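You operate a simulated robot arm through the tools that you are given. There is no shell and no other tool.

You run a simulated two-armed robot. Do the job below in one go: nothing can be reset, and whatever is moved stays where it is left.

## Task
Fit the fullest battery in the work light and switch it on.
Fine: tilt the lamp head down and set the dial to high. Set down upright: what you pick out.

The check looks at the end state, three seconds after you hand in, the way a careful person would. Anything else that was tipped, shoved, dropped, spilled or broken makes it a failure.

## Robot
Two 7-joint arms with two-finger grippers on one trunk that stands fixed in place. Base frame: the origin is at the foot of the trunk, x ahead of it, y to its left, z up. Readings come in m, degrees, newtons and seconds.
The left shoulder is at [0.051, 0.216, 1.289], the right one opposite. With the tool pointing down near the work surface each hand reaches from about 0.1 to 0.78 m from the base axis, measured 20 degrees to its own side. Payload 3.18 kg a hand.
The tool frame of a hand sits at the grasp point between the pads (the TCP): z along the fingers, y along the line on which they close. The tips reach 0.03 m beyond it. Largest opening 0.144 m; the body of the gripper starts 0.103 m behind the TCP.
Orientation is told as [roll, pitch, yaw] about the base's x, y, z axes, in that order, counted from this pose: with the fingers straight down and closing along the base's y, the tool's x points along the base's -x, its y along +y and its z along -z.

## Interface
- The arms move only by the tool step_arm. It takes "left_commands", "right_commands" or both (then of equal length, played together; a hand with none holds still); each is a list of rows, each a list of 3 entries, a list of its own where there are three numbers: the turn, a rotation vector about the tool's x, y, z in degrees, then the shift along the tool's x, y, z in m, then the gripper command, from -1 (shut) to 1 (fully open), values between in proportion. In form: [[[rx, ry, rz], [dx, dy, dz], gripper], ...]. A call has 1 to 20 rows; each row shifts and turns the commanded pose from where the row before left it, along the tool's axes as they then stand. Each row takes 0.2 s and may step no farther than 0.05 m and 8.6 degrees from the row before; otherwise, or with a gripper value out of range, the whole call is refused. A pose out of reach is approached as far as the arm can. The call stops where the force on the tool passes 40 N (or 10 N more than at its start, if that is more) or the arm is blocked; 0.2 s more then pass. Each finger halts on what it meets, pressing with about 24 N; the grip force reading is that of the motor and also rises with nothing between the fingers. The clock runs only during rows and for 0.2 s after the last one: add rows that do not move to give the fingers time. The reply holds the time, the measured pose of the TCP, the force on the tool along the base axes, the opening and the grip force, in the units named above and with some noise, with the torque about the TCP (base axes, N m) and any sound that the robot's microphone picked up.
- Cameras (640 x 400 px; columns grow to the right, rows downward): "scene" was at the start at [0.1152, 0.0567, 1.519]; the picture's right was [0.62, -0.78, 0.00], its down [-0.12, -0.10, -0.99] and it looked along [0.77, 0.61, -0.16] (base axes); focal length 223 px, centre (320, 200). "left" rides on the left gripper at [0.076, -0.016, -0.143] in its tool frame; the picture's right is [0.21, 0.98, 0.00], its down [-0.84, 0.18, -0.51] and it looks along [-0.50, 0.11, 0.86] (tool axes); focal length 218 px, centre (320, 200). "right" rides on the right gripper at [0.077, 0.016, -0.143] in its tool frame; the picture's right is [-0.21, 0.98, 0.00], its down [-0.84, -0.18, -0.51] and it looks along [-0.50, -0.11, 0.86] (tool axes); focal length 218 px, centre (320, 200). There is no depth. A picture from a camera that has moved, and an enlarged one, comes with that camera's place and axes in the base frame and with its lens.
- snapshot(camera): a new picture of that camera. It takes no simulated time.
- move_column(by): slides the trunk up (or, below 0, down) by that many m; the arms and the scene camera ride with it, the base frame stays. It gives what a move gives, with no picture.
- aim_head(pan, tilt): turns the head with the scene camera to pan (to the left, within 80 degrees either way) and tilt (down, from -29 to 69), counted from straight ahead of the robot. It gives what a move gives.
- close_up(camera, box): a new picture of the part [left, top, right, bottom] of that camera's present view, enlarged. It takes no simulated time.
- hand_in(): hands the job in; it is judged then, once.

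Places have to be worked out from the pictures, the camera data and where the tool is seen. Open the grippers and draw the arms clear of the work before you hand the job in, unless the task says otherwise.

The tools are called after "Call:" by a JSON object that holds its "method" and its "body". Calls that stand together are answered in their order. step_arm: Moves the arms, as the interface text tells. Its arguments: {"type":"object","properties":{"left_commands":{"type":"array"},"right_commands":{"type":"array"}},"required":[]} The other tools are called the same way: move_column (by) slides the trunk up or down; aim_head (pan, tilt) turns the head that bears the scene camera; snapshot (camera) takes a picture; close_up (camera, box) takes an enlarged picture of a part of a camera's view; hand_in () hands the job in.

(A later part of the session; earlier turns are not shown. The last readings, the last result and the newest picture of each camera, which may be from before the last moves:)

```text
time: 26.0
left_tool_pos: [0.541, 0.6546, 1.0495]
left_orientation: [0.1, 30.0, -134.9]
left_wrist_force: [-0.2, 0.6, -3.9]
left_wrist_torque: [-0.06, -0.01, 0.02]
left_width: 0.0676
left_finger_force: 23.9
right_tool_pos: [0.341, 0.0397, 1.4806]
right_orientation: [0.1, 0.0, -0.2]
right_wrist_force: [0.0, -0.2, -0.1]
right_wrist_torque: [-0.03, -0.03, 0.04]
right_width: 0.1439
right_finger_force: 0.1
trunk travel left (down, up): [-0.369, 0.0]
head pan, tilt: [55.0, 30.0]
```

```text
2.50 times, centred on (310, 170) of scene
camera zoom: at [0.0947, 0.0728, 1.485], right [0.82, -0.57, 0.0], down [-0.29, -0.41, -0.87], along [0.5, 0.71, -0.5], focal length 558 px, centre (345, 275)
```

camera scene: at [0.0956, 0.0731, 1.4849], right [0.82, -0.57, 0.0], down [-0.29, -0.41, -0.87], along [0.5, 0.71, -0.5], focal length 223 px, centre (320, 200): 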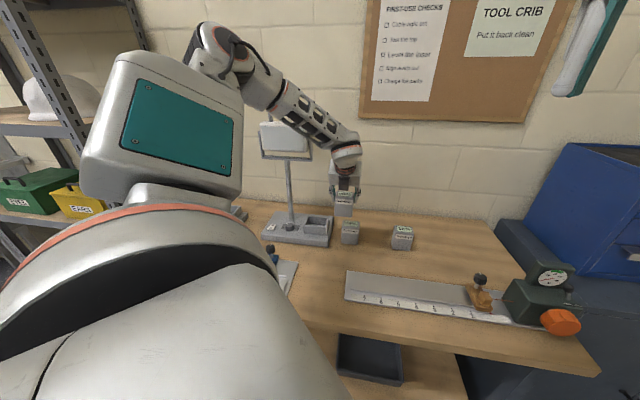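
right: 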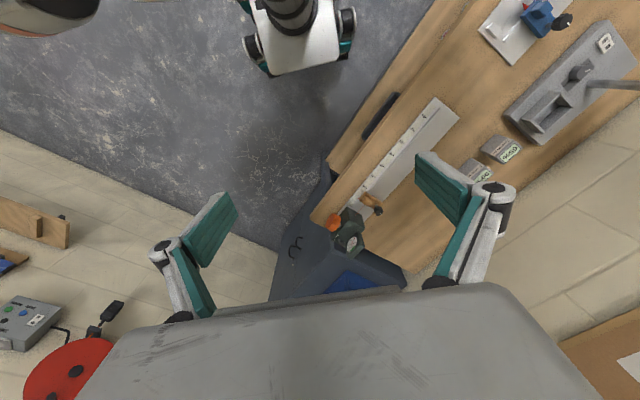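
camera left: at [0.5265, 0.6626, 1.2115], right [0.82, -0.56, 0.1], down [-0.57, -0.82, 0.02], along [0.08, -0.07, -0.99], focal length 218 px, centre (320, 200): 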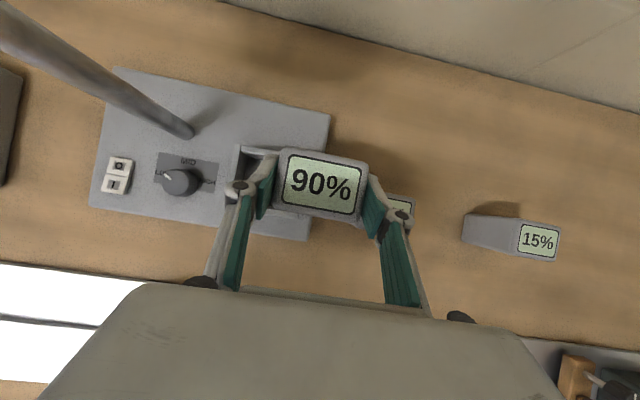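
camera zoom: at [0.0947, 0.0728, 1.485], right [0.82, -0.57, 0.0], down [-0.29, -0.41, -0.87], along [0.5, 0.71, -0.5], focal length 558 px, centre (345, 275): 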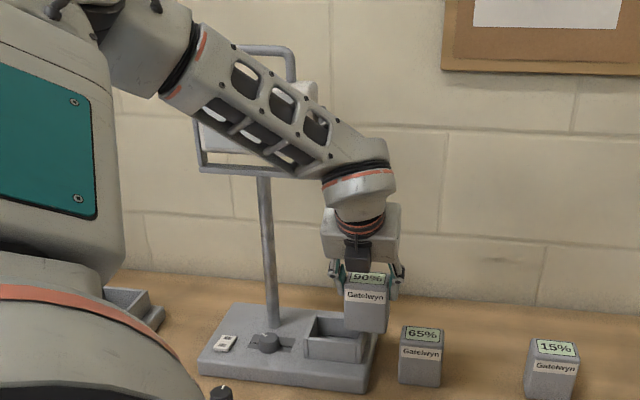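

All clear. I slide the last 48 mm over the socket.

Call:
{"method": "step_arm", "body": {"left_commands": [[[0, 0, 0], [-0.0003, -0.0159, -0.0002], -1], [[0, 0, 0], [-0.0003, -0.0159, -0.0002], -1], [[0, 0, 0], [-0.0003, -0.0159, -0.0002], -1], [[0, 0, 0], [0, 0, 0], -1]]}}

Call:
{"method": "snapshot", "body": {"camera": "left"}}

Call:
{"method": "close_up", "body": {"camera": "scene", "box": [260, 150, 380, 250]}}

```text
time: 27.0
left_tool_pos: [0.5073, 0.6904, 1.0504]
left_orientation: [0.0, 30.0, -135.0]
left_wrist_force: [-0.3, -0.9, -4.2]
left_wrist_torque: [-0.01, 0.03, -0.01]
left_width: 0.0677
left_finger_force: 23.7
right_tool_pos: [0.3425, 0.0399, 1.4801]
right_orientation: [0.1, 0.1, 0.0]
right_wrist_force: [0.2, -0.5, 0.1]
right_wrist_torque: [0.01, 0.04, 0.0]
right_width: 0.1438
right_finger_force: 0.0
trunk travel left (down, up): [-0.369, 0.0]
head pan, tilt: [55.0, 30.0]
```

```text
taken
camera left: at [0.492, 0.6984, 1.2123], right [0.82, -0.56, 0.1], down [-0.57, -0.82, 0.02], along [0.07, -0.07, -0.99], focal length 218 px, centre (320, 200)
```

left: 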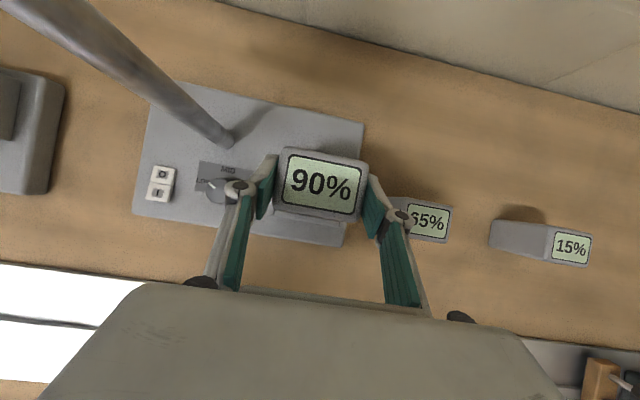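

```text
4.00 times, centred on (320, 200) of scene
camera zoom: at [0.0953, 0.073, 1.4849], right [0.82, -0.57, 0.0], down [-0.29, -0.41, -0.87], along [0.5, 0.71, -0.5], focal length 894 px, centre (320, 200)
```

zoom: 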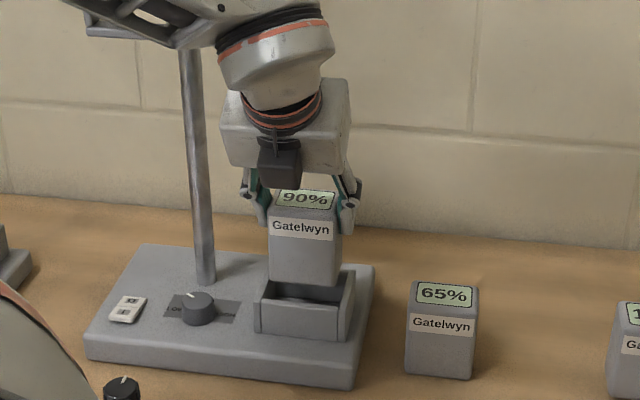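

The battery hangs over the socket. I zoom in tightly from both cameras to check the alignment before lowering.

Call:
{"method": "close_up", "body": {"camera": "scene", "box": [295, 190, 345, 240]}}

Call:
{"method": "close_up", "body": {"camera": "left", "box": [220, 120, 400, 260]}}

```text
8.00 times, centred on (320, 215) of scene
camera zoom: at [0.0953, 0.073, 1.4849], right [0.82, -0.57, 0.0], down [-0.29, -0.41, -0.87], along [0.5, 0.71, -0.5], focal length 1787 px, centre (320, 80)
```

zoom: 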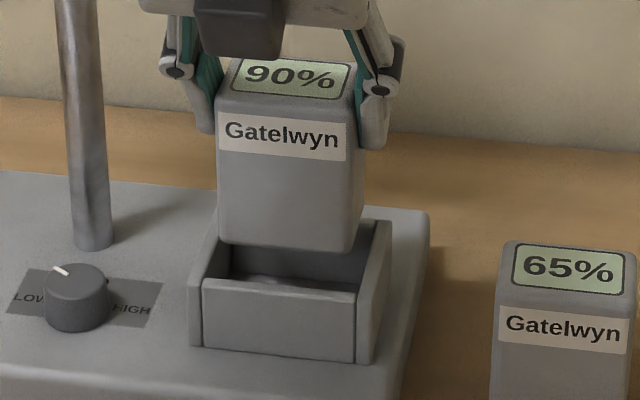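

```text
2.86 times, centred on (310, 190) of left
camera zoom: at [0.492, 0.6984, 1.2123], right [0.82, -0.56, 0.1], down [-0.57, -0.82, 0.02], along [0.07, -0.07, -0.99], focal length 624 px, centre (349, 229)
```

zoom: 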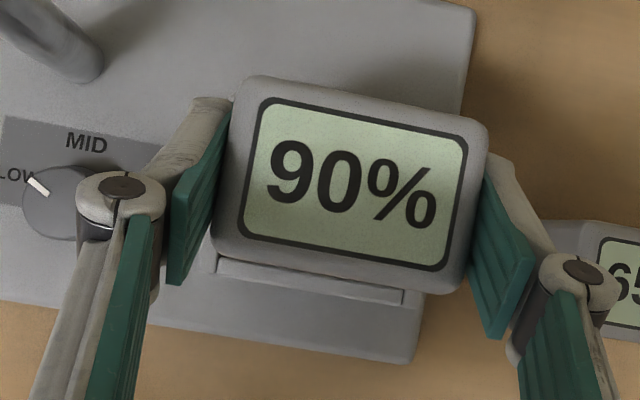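

The battery has roughly 3–5 mm clearance on each side of the socket. I lower 30 mm slowly and check the forces.

Call:
{"method": "step_arm", "body": {"left_commands": [[[0, 0, 0], [-0.005, 0, 0.00866], -1], [[0, 0, 0], [-0.005, 0, 0.00866], -1], [[0, 0, 0], [-0.005, 0, 0.00866], -1], [[0, 0, 0], [0, 0, 0], -1]]}}

Call:
{"method": "close_up", "body": {"camera": "scene", "box": [295, 190, 345, 240]}}

```text
time: 28.0
left_tool_pos: [0.5059, 0.691, 1.0187]
left_orientation: [-0.1, 30.0, -134.9]
left_wrist_force: [1.0, -0.3, -3.8]
left_wrist_torque: [-0.03, 0.05, 0.02]
left_width: 0.0676
left_finger_force: 24.1
right_tool_pos: [0.3412, 0.04, 1.48]
right_orientation: [0.1, 0.0, -0.1]
right_wrist_force: [0.4, -0.1, 0.1]
right_wrist_torque: [0.01, 0.04, 0.01]
right_width: 0.1441
right_finger_force: 0.0
trunk travel left (down, up): [-0.369, 0.0]
head pan, tilt: [55.0, 30.0]
```

```text
8.00 times, centred on (320, 215) of scene
camera zoom: at [0.0946, 0.0733, 1.485], right [0.82, -0.57, 0.0], down [-0.29, -0.41, -0.87], along [0.5, 0.71, -0.5], focal length 1787 px, centre (320, 80)
```

zoom: 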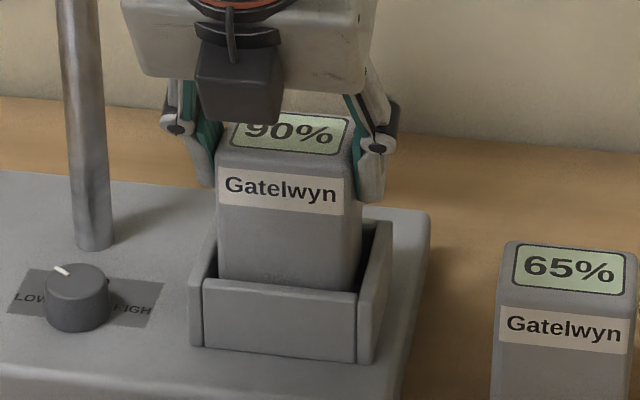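

It has entered the socket cleanly with no contact force. I lower further in small steps to find the floor.

Call:
{"method": "step_arm", "body": {"left_commands": [[[0, 0, 0], [-0.0025, 0, 0.00433], -1], [[0, 0, 0], [-0.0025, 0, 0.00433], -1], [[0, 0, 0], [-0.0025, 0, 0.00433], -1], [[0, 0, 0], [0, 0, 0], -1]]}}

```text
time: 29.0
left_tool_pos: [0.5062, 0.6885, 1.0033]
left_orientation: [0.0, 30.1, -134.9]
left_wrist_force: [0.2, 0.1, -4.3]
left_wrist_torque: [0.0, 0.0, -0.01]
left_width: 0.0674
left_finger_force: 24.3
right_tool_pos: [0.342, 0.0403, 1.4802]
right_orientation: [0.1, 0.0, -0.2]
right_wrist_force: [-0.4, -0.9, -0.4]
right_wrist_torque: [0.0, 0.0, -0.01]
right_width: 0.144
right_finger_force: 0.1
trunk travel left (down, up): [-0.369, 0.0]
head pan, tilt: [55.0, 30.0]
```

Call:
{"method": "step_arm", "body": {"left_commands": [[[0, 0, 0], [-0.0015, 0, 0.0026], -1], [[0, 0, 0], [-0.0015, 0, 0.0026], -1], [[0, 0, 0], [0, 0, 0], -1]]}}

Call:
{"method": "close_up", "body": {"camera": "scene", "box": [295, 190, 345, 240]}}

```text
time: 29.8
left_tool_pos: [0.507, 0.6888, 0.9976]
left_orientation: [0.0, 30.0, -135.0]
left_wrist_force: [-0.6, -0.3, -2.6]
left_wrist_torque: [-0.02, 0.07, 0.02]
left_width: 0.0677
left_finger_force: 24.4
right_tool_pos: [0.3409, 0.0403, 1.4796]
right_orientation: [0.1, 0.0, -0.1]
right_wrist_force: [0.1, 0.9, -0.5]
right_wrist_torque: [-0.03, -0.01, 0.01]
right_width: 0.1438
right_finger_force: 0.1
trunk travel left (down, up): [-0.369, 0.0]
head pan, tilt: [55.0, 30.0]
```

```text
8.00 times, centred on (320, 215) of scene
camera zoom: at [0.0946, 0.0734, 1.485], right [0.82, -0.57, 0.0], down [-0.29, -0.41, -0.87], along [0.5, 0.71, -0.5], focal length 1787 px, centre (320, 80)
```

zoom: 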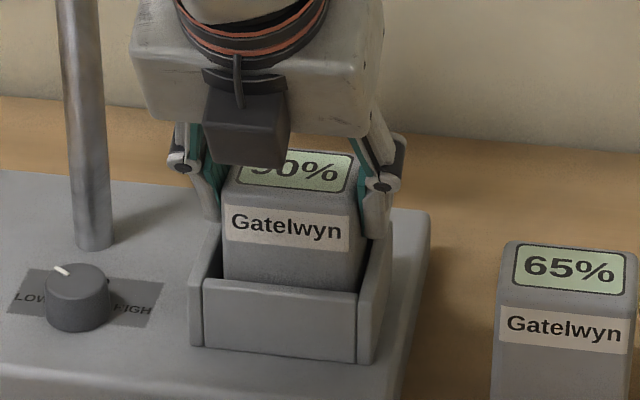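

The vertical force is easing from -4.2 to -2.6 N, so the battery may be touching the floor. I take two more small steps down.

Call:
{"method": "step_arm", "body": {"left_commands": [[[0, 0, 0], [-0.001, 0, 0.00173], -1], [[0, 0, 0], [-0.001, 0, 0.00173], -1], [[0, 0, 0], [0, 0, 0], -1]]}}

```text
time: 30.6
left_tool_pos: [0.5087, 0.6891, 0.9976]
left_orientation: [0.1, 30.4, -134.9]
left_wrist_force: [-3.2, 3.9, 17.4]
left_wrist_torque: [0.1, 0.19, 0.11]
left_width: 0.0677
left_finger_force: 24.0
right_tool_pos: [0.3383, 0.0386, 1.4811]
right_orientation: [0.2, -0.1, -0.1]
right_wrist_force: [-0.4, -0.2, -0.2]
right_wrist_torque: [0.02, 0.02, 0.02]
right_width: 0.1441
right_finger_force: 0.1
trunk travel left (down, up): [-0.369, 0.0]
head pan, tilt: [55.0, 30.0]
```

The battery presses on the socket floor at 17 N up, at exactly the expected height. I ease up slightly, then open the fingers a little to release it.

Call:
{"method": "step_arm", "body": {"left_commands": [[[0, 0, 0], [0.00125, 0, -0.00217], -1], [[0, 0, 0], [0, 0, 0], -1], [[0, 0, 0], [0, 0, 0], 0.1], [[0, 0, 0], [0, 0, 0], 0.25], [[0, 0, 0], [0, 0, 0], 0.25]]}}

Call:
{"method": "snapshot", "body": {"camera": "left"}}

Call:
{"method": "close_up", "body": {"camera": "scene", "box": [270, 180, 350, 250]}}

```text
time: 31.8
left_tool_pos: [0.5072, 0.6888, 0.9962]
left_orientation: [0.0, 30.0, -135.0]
left_wrist_force: [-0.5, -0.5, -0.2]
left_wrist_torque: [0.03, 0.02, 0.01]
left_width: 0.09
left_finger_force: 0.0
right_tool_pos: [0.3408, 0.04, 1.4816]
right_orientation: [0.1, 0.0, -0.1]
right_wrist_force: [0.1, -0.4, 0.4]
right_wrist_torque: [0.02, -0.01, 0.01]
right_width: 0.144
right_finger_force: 0.0
trunk travel left (down, up): [-0.369, 0.0]
head pan, tilt: [55.0, 30.0]
```

```text
taken
camera left: at [0.4923, 0.6972, 1.1583], right [0.82, -0.56, 0.1], down [-0.57, -0.82, 0.02], along [0.08, -0.07, -0.99], focal length 218 px, centre (320, 200)
```

left: 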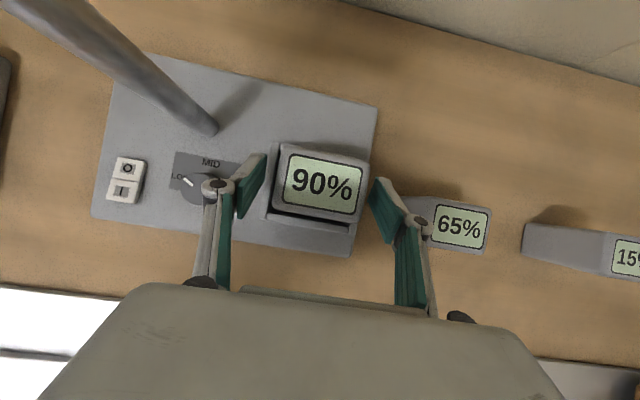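

```text
5.71 times, centred on (310, 215) of scene
camera zoom: at [0.0943, 0.0733, 1.485], right [0.82, -0.57, 0.0], down [-0.29, -0.41, -0.87], along [0.5, 0.71, -0.5], focal length 1276 px, centre (377, 114)
```

zoom: 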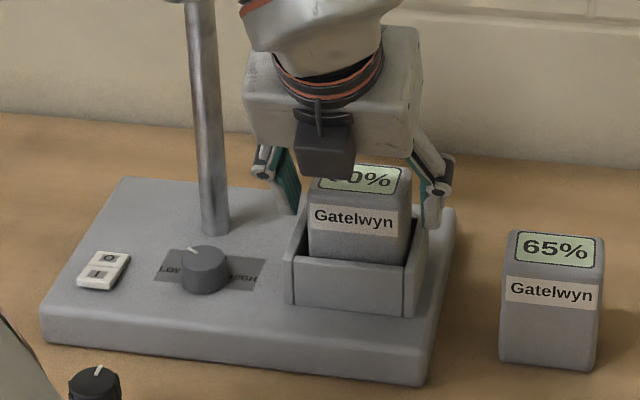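

The battery stands upright in the socket and is released. I back the hand off along its own axis, up and toward the robot, then look at the dial.

Call:
{"method": "step_arm", "body": {"left_commands": [[[0, 0, 0], [0, 0, -0.015], 0.25], [[0, 0, 0], [0, 0, -0.025], 0.25], [[0, 0, 0], [0, 0, -0.03], 0.25], [[0, 0, 0], [0, 0, -0.03], 0.25], [[0, 0, 0], [0, 0, 0], 0.25]]}}

Call:
{"method": "snapshot", "body": {"camera": "left"}}

Call:
{"method": "close_up", "body": {"camera": "left", "box": [80, 100, 370, 280]}}

Call:
{"method": "close_up", "body": {"camera": "scene", "box": [240, 90, 380, 250]}}

```text
time: 33.0
left_tool_pos: [0.4727, 0.6538, 1.0835]
left_orientation: [-0.1, 30.0, -134.9]
left_wrist_force: [-0.3, -0.9, -0.2]
left_wrist_torque: [0.0, -0.02, 0.01]
left_width: 0.0899
left_finger_force: 0.1
right_tool_pos: [0.3414, 0.0415, 1.4794]
right_orientation: [0.1, -0.1, 0.0]
right_wrist_force: [0.0, -0.3, 1.3]
right_wrist_torque: [-0.02, 0.0, -0.02]
right_width: 0.144
right_finger_force: 0.0
trunk travel left (down, up): [-0.369, 0.0]
head pan, tilt: [55.0, 30.0]
```

```text
taken
camera left: at [0.4578, 0.6617, 1.2452], right [0.82, -0.56, 0.1], down [-0.57, -0.82, 0.02], along [0.08, -0.07, -0.99], focal length 218 px, centre (320, 200)
```

left: 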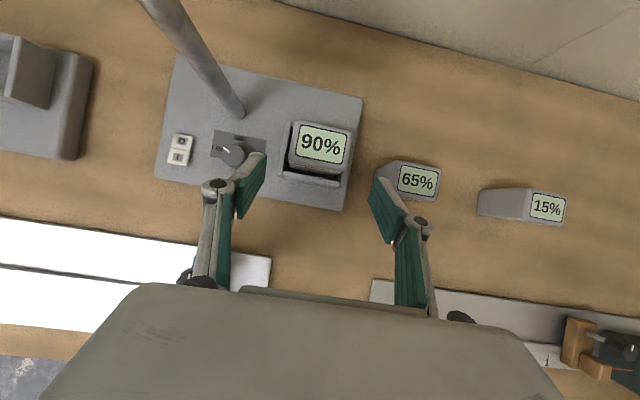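

```text
2.21 times, centred on (225, 190) of left
camera zoom: at [0.4578, 0.6617, 1.2452], right [0.82, -0.56, 0.1], down [-0.57, -0.82, 0.02], along [0.08, -0.07, -0.99], focal length 482 px, centre (530, 222)
```

zoom: 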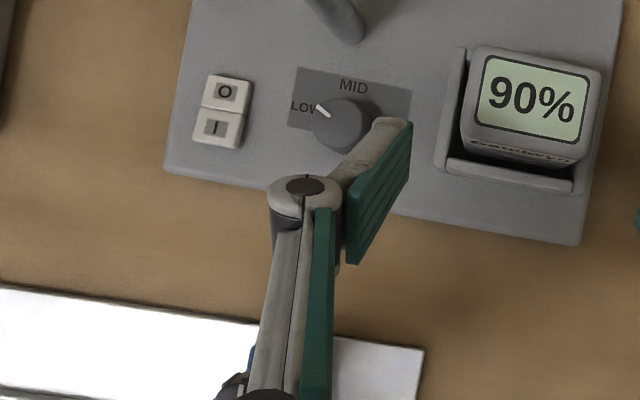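

```text
2.50 times, centred on (310, 170) of scene
camera zoom: at [0.0948, 0.0738, 1.4849], right [0.82, -0.57, 0.0], down [-0.29, -0.41, -0.87], along [0.5, 0.71, -0.5], focal length 558 px, centre (345, 275)
```

zoom: 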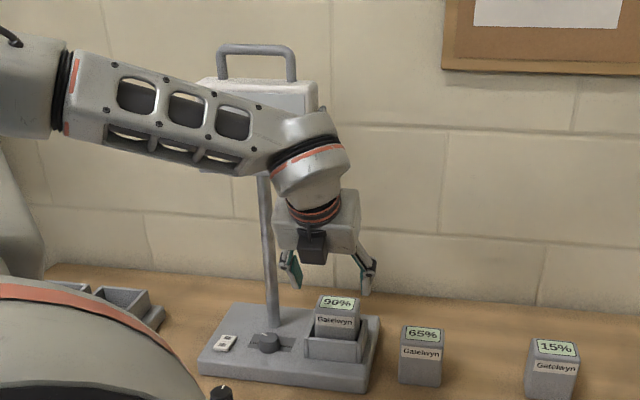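

The battery is seated upright and the hand is clear of it. Next is the dial, at about e≈-0.237, n≈0.830. I move the hand in front of and above it with a narrower opening to see it directly between the fingers.

Call:
{"method": "step_arm", "body": {"left_commands": [[[0, 0, 0], [0, -0.0271, 0], 0.25], [[0, 0, 0], [0, -0.0271, 0], 0.1], [[0, 0, 0], [0, -0.0271, 0], -0.1], [[0, 0, 0], [0, -0.0271, 0], -0.15], [[0, 0, 0], [-0.0075, 0, 0.013], -0.15], [[0, 0, 0], [-0.0075, 0, 0.013], -0.15], [[0, 0, 0], [0, 0, 0], -0.15]]}}

Call:
{"method": "snapshot", "body": {"camera": "left"}}

Call:
{"method": "close_up", "body": {"camera": "left", "box": [200, 60, 440, 240]}}

Call:
{"method": "close_up", "body": {"camera": "scene", "box": [240, 90, 380, 250]}}

```text
time: 34.6
left_tool_pos: [0.3964, 0.7314, 1.0546]
left_orientation: [0.0, 30.1, -135.0]
left_wrist_force: [0.0, -0.4, -0.4]
left_wrist_torque: [0.03, 0.01, 0.0]
left_width: 0.0613
left_finger_force: 0.1
right_tool_pos: [0.3401, 0.0404, 1.48]
right_orientation: [0.2, 0.1, -0.2]
right_wrist_force: [0.0, -0.3, 0.3]
right_wrist_torque: [0.0, 0.04, 0.01]
right_width: 0.1441
right_finger_force: 0.0
trunk travel left (down, up): [-0.369, 0.0]
head pan, tilt: [55.0, 30.0]
```

```text
taken
camera left: at [0.3809, 0.7386, 1.2165], right [0.82, -0.56, 0.1], down [-0.57, -0.82, 0.02], along [0.08, -0.07, -0.99], focal length 218 px, centre (320, 200)
```

left: 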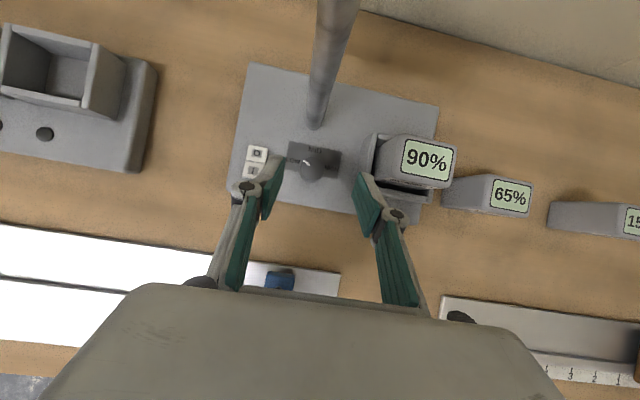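

```text
2.22 times, centred on (320, 150) of left
camera zoom: at [0.3809, 0.7386, 1.2165], right [0.82, -0.56, 0.1], down [-0.57, -0.82, 0.02], along [0.08, -0.07, -0.99], focal length 485 px, centre (320, 311)
```

zoom: 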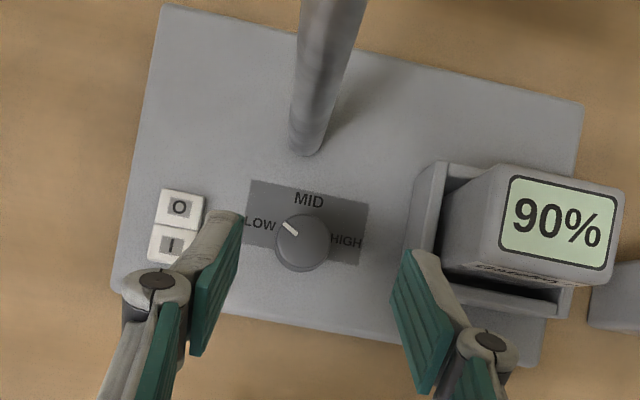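

```text
2.50 times, centred on (310, 170) of scene
camera zoom: at [0.0945, 0.0729, 1.485], right [0.82, -0.57, 0.0], down [-0.29, -0.41, -0.87], along [0.5, 0.71, -0.5], focal length 558 px, centre (345, 275)
```

zoom: 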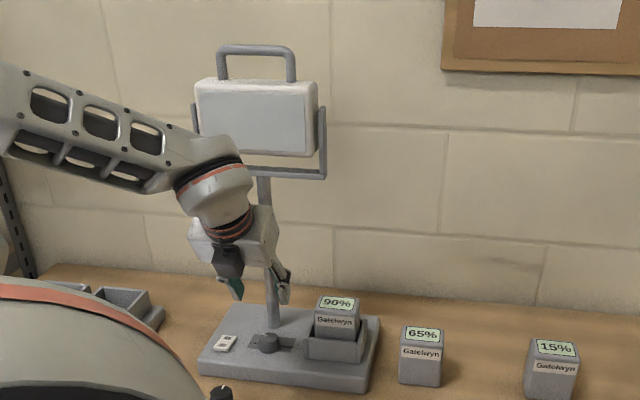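

The dial is a 30 mm cylinder centred near base (0.4166, 0.7552) and points to LOW, at -60° from MID. HIGH should be at +60°, so it needs 120° clockwise in total. I pre-rotate the hand +30° about the vertical and come directly over the dial.

Call:
{"method": "step_arm", "body": {"left_commands": [[[3.75, 0, -6.495], [0, 0, 0], -0.25], [[3.75, 0, -6.495], [0, 0, 0], -0.25], [[3.75, 0, -6.495], [0, 0, 0], -0.25], [[3.75, 0, -6.495], [0, 0, 0], -0.25], [[0, 0, 0], [-0.0055, 0.0067, 0.0257], -0.25], [[0, 0, 0], [-0.0055, 0.0067, 0.0257], -0.25], [[0, 0, 0], [0, 0, 0], -0.25]]}}

Call:
{"method": "snapshot", "body": {"camera": "left"}}

Call:
{"method": "close_up", "body": {"camera": "left", "box": [230, 100, 410, 240]}}

Call:
{"method": "close_up", "body": {"camera": "scene", "box": [240, 90, 380, 250]}}

```text
time: 36.2
left_tool_pos: [0.411, 0.7421, 1.0029]
left_orientation: [0.1, 30.1, -104.8]
left_wrist_force: [-1.3, -0.3, -0.2]
left_wrist_torque: [0.02, -0.01, -0.02]
left_width: 0.0542
left_finger_force: 0.2
right_tool_pos: [0.3401, 0.0393, 1.4808]
right_orientation: [0.2, 0.0, -0.1]
right_wrist_force: [0.3, -0.4, -0.2]
right_wrist_torque: [0.03, 0.0, 0.02]
right_width: 0.144
right_finger_force: 0.0
trunk travel left (down, up): [-0.369, 0.0]
head pan, tilt: [55.0, 30.0]
```

```text
taken
camera left: at [0.3936, 0.742, 1.1651], right [0.99, -0.08, 0.1], down [-0.08, -1.0, 0.02], along [0.1, -0.02, -0.99], focal length 218 px, centre (320, 200)
```

left: 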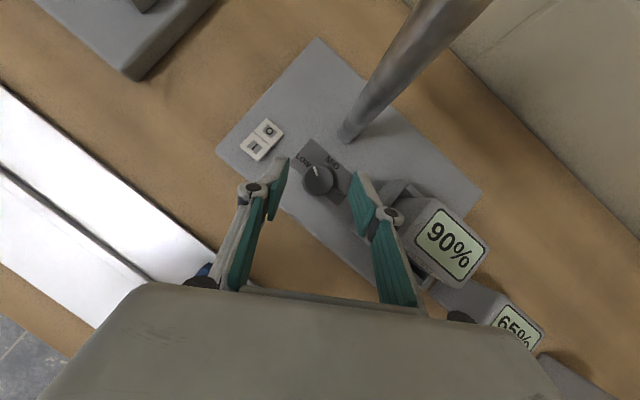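

```text
2.86 times, centred on (320, 170) of left
camera zoom: at [0.3936, 0.742, 1.1651], right [0.99, -0.08, 0.1], down [-0.08, -1.0, 0.02], along [0.1, -0.02, -0.99], focal length 624 px, centre (320, 286)
```

zoom: 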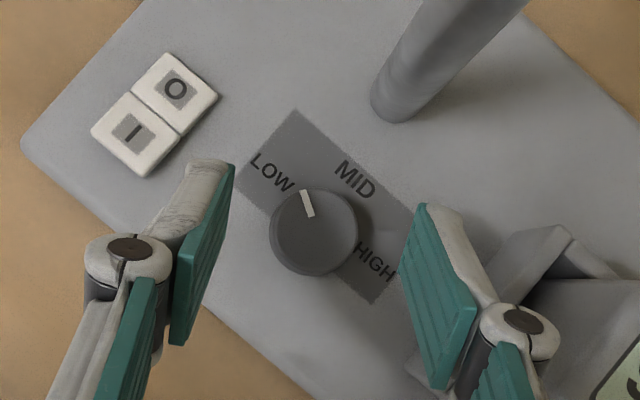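

```text
2.50 times, centred on (310, 170) of scene
camera zoom: at [0.094, 0.0728, 1.4851], right [0.82, -0.57, 0.0], down [-0.29, -0.41, -0.87], along [0.5, 0.71, -0.5], focal length 558 px, centre (345, 275)
```

zoom: 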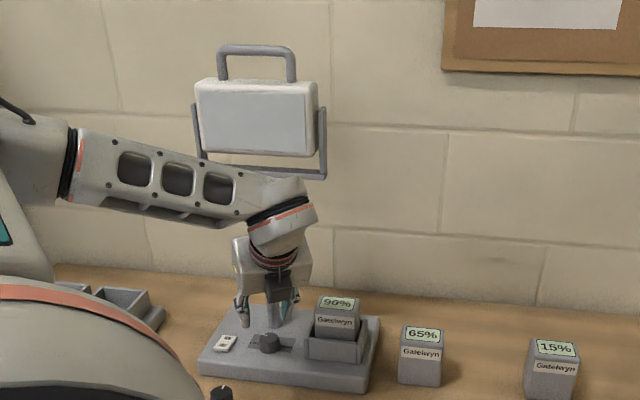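

The dial sits right between the fingers, offset only 3 mm. I correct that and descend so the fingertips flank the dial just above the plate.

Call:
{"method": "step_arm", "body": {"left_commands": [[[0, 0, 0], [-0.0053, 0.00075, 0.0092], -0.25], [[0, 0, 0], [-0.0053, 0.00075, 0.0092], -0.25], [[0, 0, 0], [-0.0053, 0.00075, 0.0092], -0.25], [[0, 0, 0], [-0.0053, 0.00075, 0.0092], -0.25], [[0, 0, 0], [0, 0, 0], -0.25]]}}

Call:
{"method": "close_up", "body": {"camera": "left", "box": [230, 100, 410, 240]}}

Call:
{"method": "close_up", "body": {"camera": "scene", "box": [255, 185, 345, 245]}}

```text
time: 37.4
left_tool_pos: [0.4162, 0.7423, 0.9614]
left_orientation: [0.0, 30.0, -104.9]
left_wrist_force: [-0.4, -0.7, 0.4]
left_wrist_torque: [-0.02, 0.01, 0.0]
left_width: 0.054
left_finger_force: 0.1
right_tool_pos: [0.3404, 0.0391, 1.4801]
right_orientation: [0.1, 0.0, 0.0]
right_wrist_force: [-0.4, 0.1, -0.3]
right_wrist_torque: [0.03, -0.03, 0.01]
right_width: 0.1441
right_finger_force: 0.1
trunk travel left (down, up): [-0.369, 0.0]
head pan, tilt: [55.0, 30.0]
```

```text
2.86 times, centred on (320, 170) of left
camera zoom: at [0.3983, 0.7417, 1.1237], right [0.99, -0.08, 0.1], down [-0.08, -1.0, 0.02], along [0.1, -0.03, -0.99], focal length 624 px, centre (320, 286)
```

zoom: 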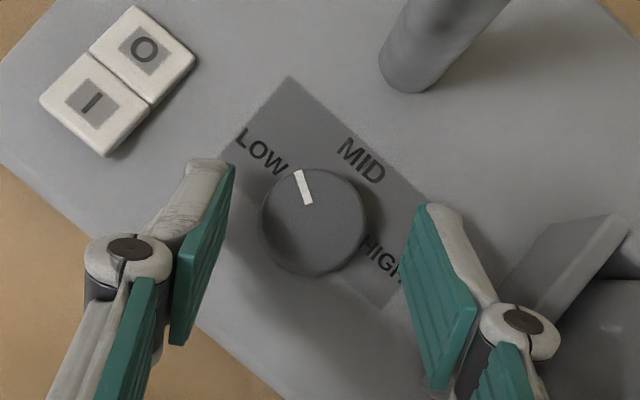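

```text
6.67 times, centred on (300, 215) of scene
camera zoom: at [0.0942, 0.073, 1.485], right [0.82, -0.57, 0.0], down [-0.29, -0.41, -0.87], along [0.5, 0.71, -0.5], focal length 1489 px, centre (453, 100)
```

zoom: 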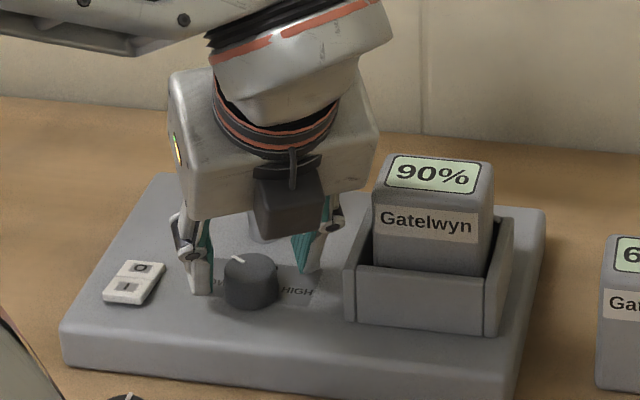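

The fingers are centred on the dial within 1 mm. I go 5 mm lower for a better hold, checking for contact with the plate.

Call:
{"method": "step_arm", "body": {"left_commands": [[[0, 0, 0], [-0.00125, 0, 0.00217], -0.25], [[0, 0, 0], [-0.00125, -0.0005, 0.00217], -0.25], [[0, 0, 0], [0, 0, 0], -0.25]]}}

```text
time: 38.2
left_tool_pos: [0.4149, 0.7411, 0.9566]
left_orientation: [0.1, 30.1, -105.0]
left_wrist_force: [0.5, 0.8, -0.8]
left_wrist_torque: [-0.04, 0.04, 0.01]
left_width: 0.0539
left_finger_force: 0.0
right_tool_pos: [0.3401, 0.0406, 1.4813]
right_orientation: [0.1, 0.0, -0.1]
right_wrist_force: [0.1, 0.1, 0.4]
right_wrist_torque: [0.0, 0.01, -0.02]
right_width: 0.1438
right_finger_force: 0.0
trunk travel left (down, up): [-0.369, 0.0]
head pan, tilt: [55.0, 30.0]
```

No contact with the plate, so I close on the dial.

Call:
{"method": "step_arm", "body": {"left_commands": [[[0, 0, 0], [0, 0, 0], -0.6], [[0, 0, 0], [0, 0, 0], -1], [[0, 0, 0], [0, 0, 0], -1]]}}

Call:
{"method": "close_up", "body": {"camera": "left", "box": [230, 100, 410, 240]}}

```text
time: 39.0
left_tool_pos: [0.4127, 0.7421, 0.9561]
left_orientation: [-0.1, 30.0, -104.9]
left_wrist_force: [-8.1, 2.7, 0.7]
left_wrist_torque: [0.26, 0.52, 0.15]
left_width: 0.0316
left_finger_force: 45.0
right_tool_pos: [0.3397, 0.0399, 1.481]
right_orientation: [0.1, -0.1, -0.1]
right_wrist_force: [-1.0, -0.2, -0.4]
right_wrist_torque: [-0.02, 0.02, 0.0]
right_width: 0.144
right_finger_force: 0.1
trunk travel left (down, up): [-0.369, 0.0]
head pan, tilt: [55.0, 30.0]
```

```text
2.86 times, centred on (320, 170) of left
camera zoom: at [0.3967, 0.7413, 1.1183], right [0.99, -0.08, 0.1], down [-0.08, -1.0, 0.02], along [0.1, -0.03, -0.99], focal length 624 px, centre (320, 286)
```

zoom: 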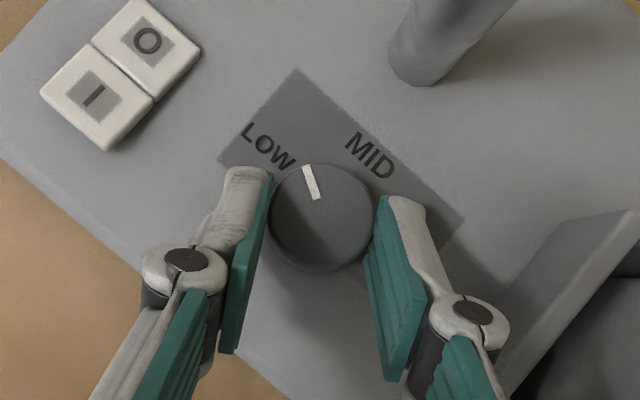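

Gripped at 31.6 mm with a small side load, so I trim 1 mm sideways. Then I turn clockwise 30° about the dial's vertical axis and check.

Call:
{"method": "step_arm", "body": {"left_commands": [[[0, 0, 0], [0, -0.001, 0], -1], [[-3.75, 0, 6.495], [0.0001, -0.00157, 0], -1], [[-3.75, 0, 6.495], [0.0001, -0.00157, 0], -1], [[-3.75, 0, 6.495], [0.0001, -0.00157, 0], -1], [[-3.75, 0, 6.495], [0.0001, -0.00157, 0], -1]]}}

Call:
{"method": "close_up", "body": {"camera": "left", "box": [230, 100, 410, 240]}}

Call:
{"method": "close_up", "body": {"camera": "scene", "box": [240, 150, 350, 250]}}

```text
time: 40.2
left_tool_pos: [0.4067, 0.7456, 0.955]
left_orientation: [-0.1, 30.1, -134.9]
left_wrist_force: [-15.2, 0.3, 7.1]
left_wrist_torque: [-0.54, 1.07, 0.16]
left_width: 0.0315
left_finger_force: 45.5
right_tool_pos: [0.3391, 0.0397, 1.4823]
right_orientation: [0.1, -0.1, -0.1]
right_wrist_force: [0.3, 1.1, -0.3]
right_wrist_torque: [-0.03, 0.0, 0.01]
right_width: 0.1441
right_finger_force: 0.2
trunk travel left (down, up): [-0.369, 0.0]
head pan, tilt: [55.0, 30.0]
```

```text
2.86 times, centred on (320, 170) of left
camera zoom: at [0.3916, 0.7536, 1.1184], right [0.82, -0.56, 0.1], down [-0.57, -0.82, 0.02], along [0.08, -0.07, -0.99], focal length 624 px, centre (320, 286)
```

zoom: 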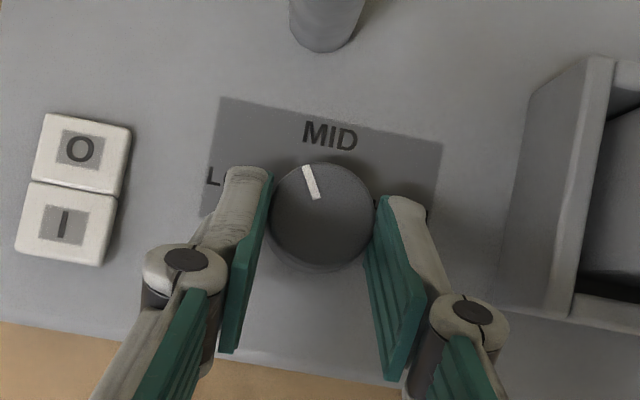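

```text
4.00 times, centred on (295, 200) of scene
camera zoom: at [0.0923, 0.0726, 1.4852], right [0.82, -0.57, 0.0], down [-0.29, -0.41, -0.87], along [0.5, 0.71, -0.5], focal length 894 px, centre (420, 200)
```

zoom: 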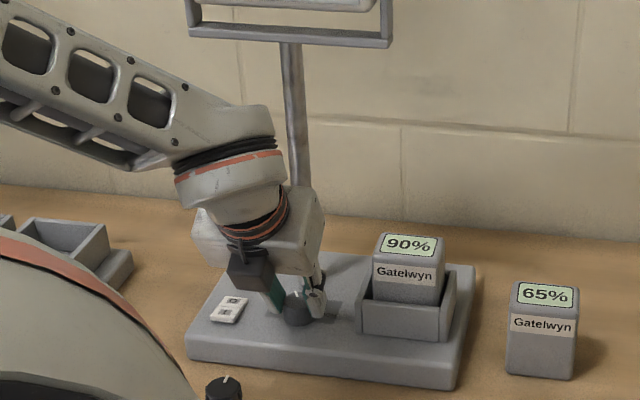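

The dial turned with the fingers (pointer now about -30°) and the base has not moved. The side force has grown to 15 N, so I ease the hand 2 mm in -x to unload it before continuing.

Call:
{"method": "step_arm", "body": {"left_commands": [[[0, 0, 0], [-0.0012, -0.0014, -0.0007], -1], [[0, 0, 0], [0, 0, 0], -1]]}}

```text
time: 40.8
left_tool_pos: [0.4081, 0.7458, 0.9559]
left_orientation: [0.1, 30.3, -135.0]
left_wrist_force: [-4.6, 2.9, 2.6]
left_wrist_torque: [0.16, 0.32, 0.07]
left_width: 0.0315
left_finger_force: 45.3
right_tool_pos: [0.3385, 0.0401, 1.4804]
right_orientation: [0.1, -0.2, 0.0]
right_wrist_force: [0.4, -0.3, 0.0]
right_wrist_torque: [0.0, 0.01, 0.0]
right_width: 0.144
right_finger_force: 0.0
trunk travel left (down, up): [-0.369, 0.0]
head pan, tilt: [55.0, 30.0]
```

Unloaded to about 5 N. I continue another 30° clockwise with a slightly larger arc radius.

Call:
{"method": "step_arm", "body": {"left_commands": [[[-3.75, 0, 6.495], [0.0001, -0.0019, 0], -1], [[-3.75, 0, 6.495], [0.0001, -0.0019, 0], -1], [[-3.75, 0, 6.495], [0.0001, -0.0019, 0], -1], [[-3.75, 0, 6.495], [0.0001, -0.0019, 0], -1], [[0, 0, 0], [0, 0, 0], -1]]}}

Call:
{"method": "close_up", "body": {"camera": "left", "box": [230, 100, 410, 240]}}

```text
time: 42.0
left_tool_pos: [0.4025, 0.7525, 0.956]
left_orientation: [-0.1, 30.3, -165.1]
left_wrist_force: [1.0, 9.3, 8.4]
left_wrist_torque: [0.26, -0.28, 0.12]
left_width: 0.0314
left_finger_force: 44.4
right_tool_pos: [0.3403, 0.0397, 1.48]
right_orientation: [0.1, 0.0, -0.1]
right_wrist_force: [0.0, -0.5, -0.6]
right_wrist_torque: [0.03, 0.0, -0.01]
right_width: 0.1442
right_finger_force: 0.1
trunk travel left (down, up): [-0.369, 0.0]
head pan, tilt: [55.0, 30.0]
```

```text
2.86 times, centred on (320, 170) of left
camera zoom: at [0.3932, 0.7668, 1.1185], right [0.43, -0.9, 0.1], down [-0.9, -0.43, 0.01], along [0.03, -0.1, -0.99], focal length 624 px, centre (320, 286)
```

zoom: 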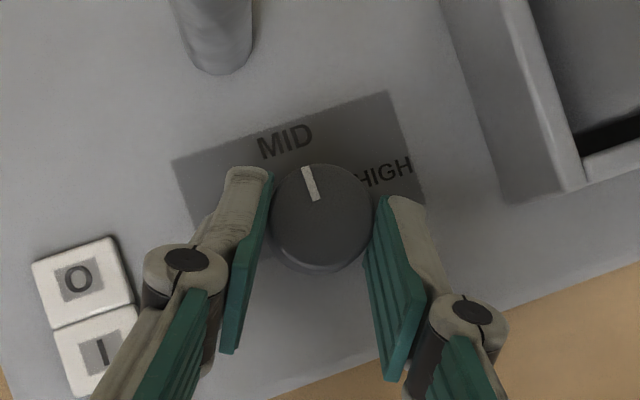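

The pointer is at MID now, after 60°. I release, swing the open fingers back 60° around the dial, and look before re-gripping for the rest.

Call:
{"method": "step_arm", "body": {"left_commands": [[[0, 0, 0], [0, 0, 0], -0.25], [[0, 0, 0], [0, 0, 0], -0.25], [[3.75, 0, -6.495], [-0.0001, 0.0018, 0], -0.25], [[3.75, 0, -6.495], [-0.0001, 0.0018, 0], -0.25], [[3.75, 0, -6.495], [-0.0001, 0.0018, 0], -0.25], [[3.75, 0, -6.495], [-0.0001, 0.0018, 0], -0.25], [[3.75, 0, -6.495], [-0.0001, 0.0018, 0], -0.25], [[3.75, 0, -6.495], [-0.0001, 0.0018, 0], -0.25], [[3.75, 0, -6.495], [-0.0001, 0.0018, 0], -0.25], [[3.75, 0, -6.495], [-0.0001, 0.0018, 0], -0.25], [[0, 0, 0], [0, 0, 0], -0.25]]}}

Call:
{"method": "close_up", "body": {"camera": "left", "box": [230, 100, 410, 240]}}

```text
time: 44.4
left_tool_pos: [0.4124, 0.7405, 0.9558]
left_orientation: [0.1, 30.0, -104.8]
left_wrist_force: [0.0, 0.0, 1.1]
left_wrist_torque: [-0.02, 0.02, 0.0]
left_width: 0.0541
left_finger_force: 0.1
right_tool_pos: [0.3404, 0.0403, 1.4802]
right_orientation: [0.1, 0.0, -0.1]
right_wrist_force: [0.1, -0.4, -0.8]
right_wrist_torque: [0.04, -0.01, 0.01]
right_width: 0.144
right_finger_force: 0.1
trunk travel left (down, up): [-0.369, 0.0]
head pan, tilt: [55.0, 30.0]
```

```text
2.86 times, centred on (320, 170) of left
camera zoom: at [0.3939, 0.7401, 1.1182], right [0.99, -0.08, 0.1], down [-0.08, -1.0, 0.02], along [0.1, -0.03, -0.99], focal length 624 px, centre (320, 286)
```

zoom: 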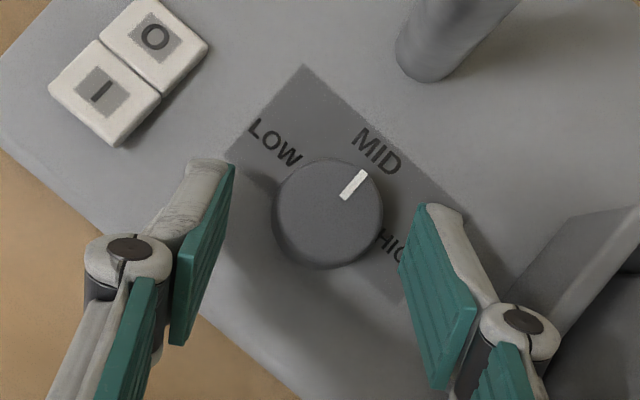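

The dial stays at MID after release. I trim 2 mm to re-centre, grip, and turn 60° further toward HIGH.

Call:
{"method": "step_arm", "body": {"left_commands": [[[0, 0, 0], [0.0017, 0.002, 0.001], -0.25], [[0, 0, 0], [0, 0, 0], -0.6], [[0, 0, 0], [0, 0, 0], -1], [[0, 0, 0], [0, 0, 0], -1]]}}

```text
time: 45.4
left_tool_pos: [0.4133, 0.7426, 0.9563]
left_orientation: [-0.1, 29.9, -104.9]
left_wrist_force: [-2.1, 2.8, 0.6]
left_wrist_torque: [-0.1, -0.01, 0.03]
left_width: 0.0312
left_finger_force: 45.5
right_tool_pos: [0.3403, 0.0403, 1.4805]
right_orientation: [0.1, 0.0, -0.1]
right_wrist_force: [0.9, 0.3, 0.4]
right_wrist_torque: [0.01, -0.03, 0.03]
right_width: 0.144
right_finger_force: 0.1
trunk travel left (down, up): [-0.369, 0.0]
head pan, tilt: [55.0, 30.0]
```

Well centred this time with only about 3 N of side load. I turn 45° clockwise first.

Call:
{"method": "step_arm", "body": {"left_commands": [[[-3.75, 0, 6.495], [0.0001, -0.0018, 0], -1], [[-3.75, 0, 6.495], [0.0001, -0.0018, 0], -1], [[-3.75, 0, 6.495], [0.0001, -0.0018, 0], -1], [[-3.75, 0, 6.495], [0.0001, -0.0018, 0], -1], [[-3.75, 0, 6.495], [0.0001, -0.0018, 0], -1], [[-3.75, 0, 6.495], [0.0001, -0.0018, 0], -1], [[0, 0, 0], [0, 0, 0], -1]]}}

Call:
{"method": "close_up", "body": {"camera": "left", "box": [230, 100, 410, 240]}}

```text
time: 47.0
left_tool_pos: [0.4037, 0.7488, 0.957]
left_orientation: [0.0, 29.9, -150.0]
left_wrist_force: [-8.1, 5.4, 4.4]
left_wrist_torque: [-0.3, 0.57, 0.14]
left_width: 0.0314
left_finger_force: 45.4
right_tool_pos: [0.34, 0.0404, 1.4809]
right_orientation: [0.1, 0.0, -0.1]
right_wrist_force: [1.3, -0.2, 0.0]
right_wrist_torque: [0.02, -0.01, 0.0]
right_width: 0.1443
right_finger_force: 0.1
trunk travel left (down, up): [-0.369, 0.0]
head pan, tilt: [55.0, 30.0]
```

```text
2.86 times, centred on (320, 170) of left
camera zoom: at [0.392, 0.7604, 1.1185], right [0.65, -0.76, 0.1], down [-0.76, -0.65, 0.02], along [0.05, -0.09, -0.99], focal length 624 px, centre (320, 286)
```

zoom: 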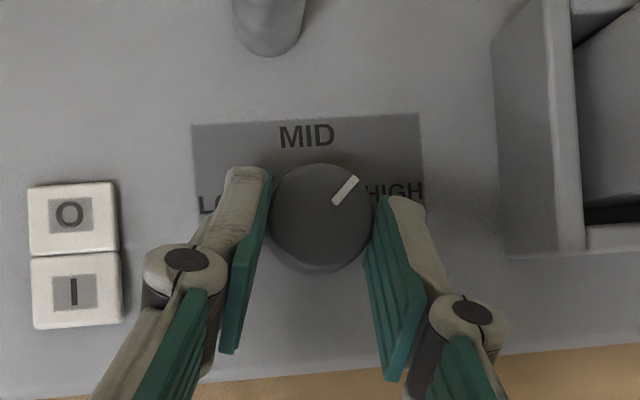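

The pointer is at about 45–48°, nearing HIGH. I add two more rows of 7.5° with a small unloading shift.

Call:
{"method": "step_arm", "body": {"left_commands": [[[-3.75, 0, 6.495], [-0.0003, -0.0022, -0.0002], -1], [[-3.75, 0, 6.495], [-0.0003, -0.0022, -0.0002], -1], [[0, 0, 0], [0, 0, 0], -1]]}}

Call:
{"method": "close_up", "body": {"camera": "left", "box": [230, 100, 410, 240]}}

```text
time: 47.8
left_tool_pos: [0.4024, 0.7525, 0.9567]
left_orientation: [0.0, 30.2, -165.0]
left_wrist_force: [-3.7, 5.5, 6.2]
left_wrist_torque: [-0.3, 0.08, 0.7]
left_width: 0.0313
left_finger_force: 45.5
right_tool_pos: [0.3404, 0.0397, 1.48]
right_orientation: [0.1, 0.0, -0.2]
right_wrist_force: [-1.0, -0.6, 0.3]
right_wrist_torque: [-0.01, 0.0, 0.0]
right_width: 0.1443
right_finger_force: 0.0
trunk travel left (down, up): [-0.369, 0.0]
head pan, tilt: [55.0, 30.0]
```

```text
2.86 times, centred on (320, 170) of left
camera zoom: at [0.3937, 0.767, 1.1186], right [0.43, -0.9, 0.1], down [-0.9, -0.43, 0.02], along [0.03, -0.1, -0.99], focal length 624 px, centre (320, 286)
```

zoom: 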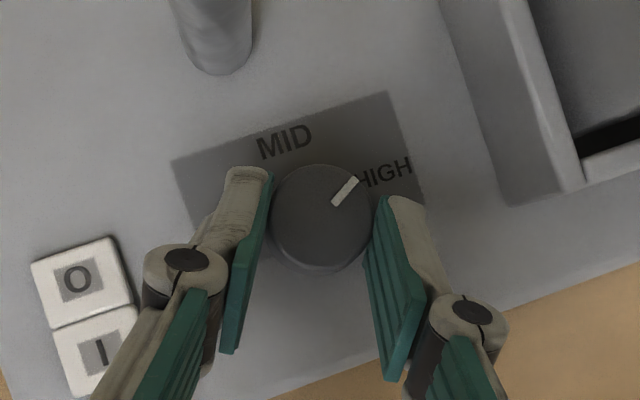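

The pointer is at HIGH and the torque about the dial has risen to 0.7 N m, so it is at its end stop. I release and retract along the tool axis to look.

Call:
{"method": "step_arm", "body": {"left_commands": [[[0, 0, 0], [0, 0, 0], -0.25], [[0, 0, 0], [0, 0, 0], -0.25], [[0, 0, 0], [0, 0, -0.02], -0.25], [[0, 0, 0], [0, 0, -0.03], -0.25], [[0, 0, 0], [0, 0, -0.03], -0.25], [[0, 0, 0], [0, 0, 0], -0.25]]}}

Call:
{"method": "snapshot", "body": {"camera": "left"}}

Call:
{"method": "close_up", "body": {"camera": "left", "box": [200, 60, 440, 220]}}

Call:
{"method": "close_up", "body": {"camera": "scene", "box": [240, 90, 380, 250]}}

```text
time: 49.2
left_tool_pos: [0.3637, 0.7412, 1.0239]
left_orientation: [0.0, 30.0, -164.9]
left_wrist_force: [0.0, 0.4, 0.7]
left_wrist_torque: [-0.01, 0.04, -0.02]
left_width: 0.0539
left_finger_force: 0.1
right_tool_pos: [0.34, 0.0412, 1.4812]
right_orientation: [0.1, 0.0, -0.1]
right_wrist_force: [-0.3, -0.4, 0.3]
right_wrist_torque: [-0.01, 0.03, 0.02]
right_width: 0.1439
right_finger_force: 0.0
trunk travel left (down, up): [-0.369, 0.0]
head pan, tilt: [55.0, 30.0]
```

```text
taken
camera left: at [0.3552, 0.7562, 1.1857], right [0.43, -0.9, 0.1], down [-0.9, -0.43, 0.02], along [0.03, -0.1, -0.99], focal length 218 px, centre (320, 200)
```

left: 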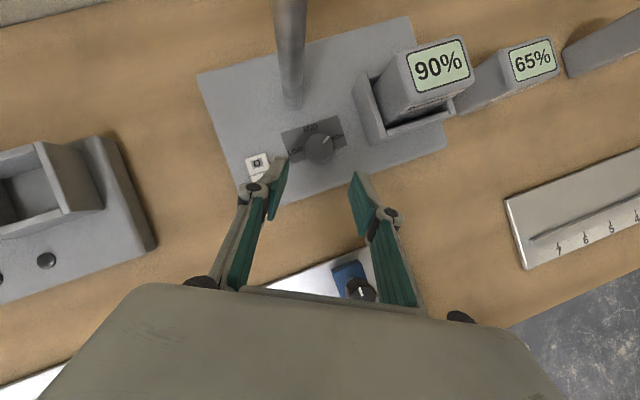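

```text
2.50 times, centred on (320, 140) of left
camera zoom: at [0.3552, 0.7562, 1.1857], right [0.43, -0.9, 0.1], down [-0.9, -0.43, 0.02], along [0.03, -0.1, -0.99], focal length 546 px, centre (320, 350)
```

zoom: 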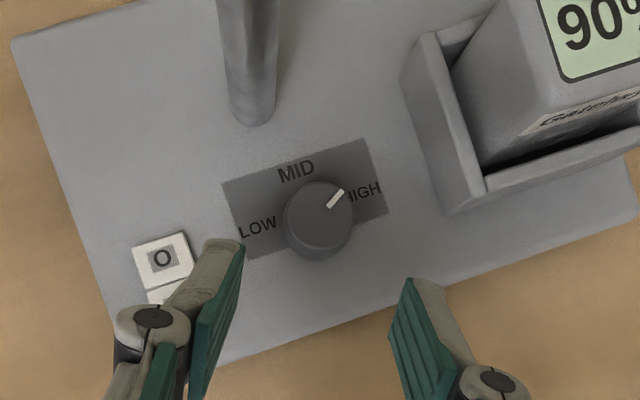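

```text
2.50 times, centred on (310, 170) of scene
camera zoom: at [0.0948, 0.0739, 1.4849], right [0.82, -0.57, 0.0], down [-0.29, -0.41, -0.87], along [0.5, 0.71, -0.5], focal length 558 px, centre (345, 275)
```

zoom: 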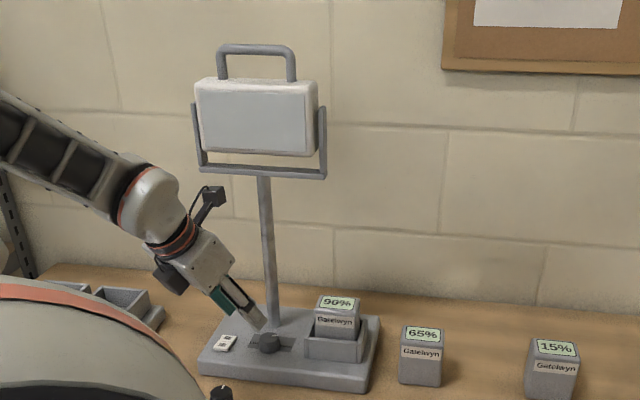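

The dial is at HIGH. Next is the switch: its "I" half lies near e≈-0.314, n≈0.813. I turn back to yaw -135°, close the fingers, and hover above it.

Call:
{"method": "step_arm", "body": {"left_commands": [[[3.75, 0, -6.495], [0, 0, 0], -1], [[3.75, 0, -6.495], [0, 0, 0], -1], [[3.75, 0, -6.495], [0, 0, 0], -1], [[3.75, 0, -6.495], [0, 0, 0], -1], [[0, 0, 0], [0.0044, -0.0234, 0.0164], -1], [[0, 0, 0], [0.0044, -0.0234, 0.0164], -1], [[0, 0, 0], [0, 0, 0], -1]]}}

Call:
{"method": "snapshot", "body": {"camera": "left"}}

Call:
{"method": "close_up", "body": {"camera": "left", "box": [230, 100, 410, 240]}}

Call:
{"method": "close_up", "body": {"camera": "scene", "box": [240, 180, 320, 250]}}

```text
time: 50.8
left_tool_pos: [0.3475, 0.791, 1.0029]
left_orientation: [-0.1, 30.1, -135.0]
left_wrist_force: [0.2, 0.4, 0.1]
left_wrist_torque: [0.0, 0.0, 0.01]
left_width: 0.0002
left_finger_force: 23.9
right_tool_pos: [0.3403, 0.0396, 1.4821]
right_orientation: [0.1, 0.0, 0.0]
right_wrist_force: [0.1, 0.4, -0.1]
right_wrist_torque: [0.02, 0.0, 0.02]
right_width: 0.1438
right_finger_force: 0.0
trunk travel left (down, up): [-0.369, 0.0]
head pan, tilt: [55.0, 30.0]
```

```text
taken
camera left: at [0.3337, 0.7991, 1.1651], right [0.82, -0.56, 0.1], down [-0.57, -0.82, 0.02], along [0.08, -0.07, -0.99], focal length 218 px, centre (320, 200)
```

left: 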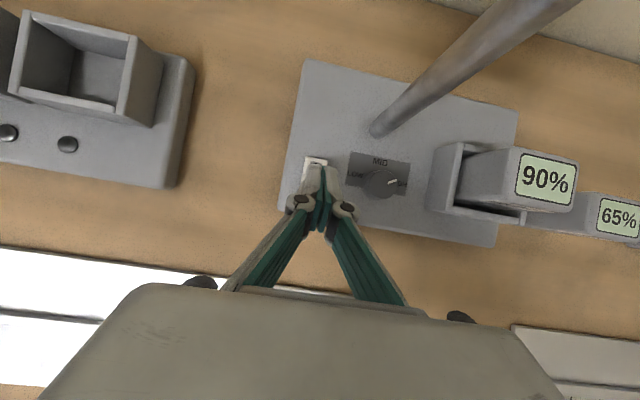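

```text
2.86 times, centred on (320, 170) of left
camera zoom: at [0.3337, 0.7991, 1.1651], right [0.82, -0.56, 0.1], down [-0.57, -0.82, 0.02], along [0.08, -0.07, -0.99], focal length 624 px, centre (320, 286)
```

zoom: 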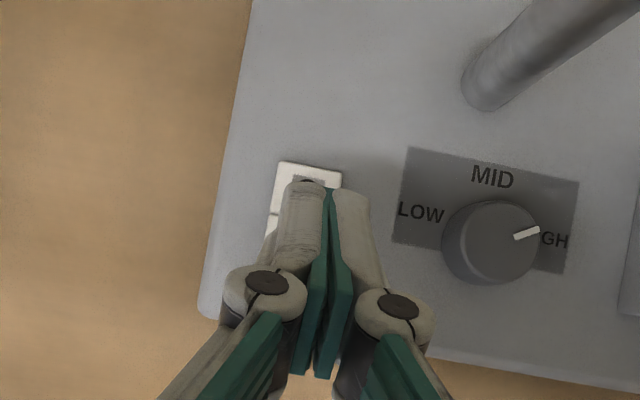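

```text
5.71 times, centred on (280, 215) of scene
camera zoom: at [0.0943, 0.0727, 1.485], right [0.82, -0.57, 0.0], down [-0.29, -0.41, -0.87], along [0.5, 0.71, -0.5], focal length 1276 px, centre (549, 114)
```

zoom: 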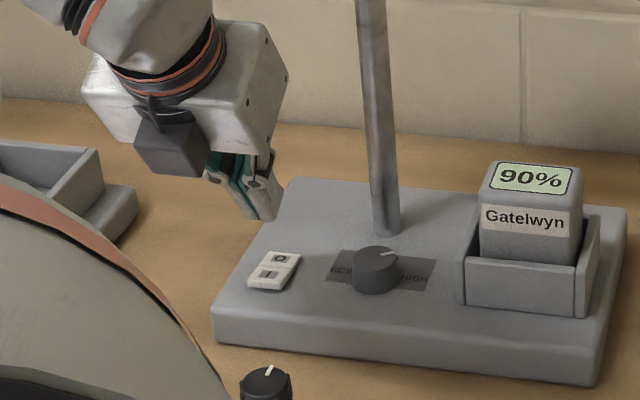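

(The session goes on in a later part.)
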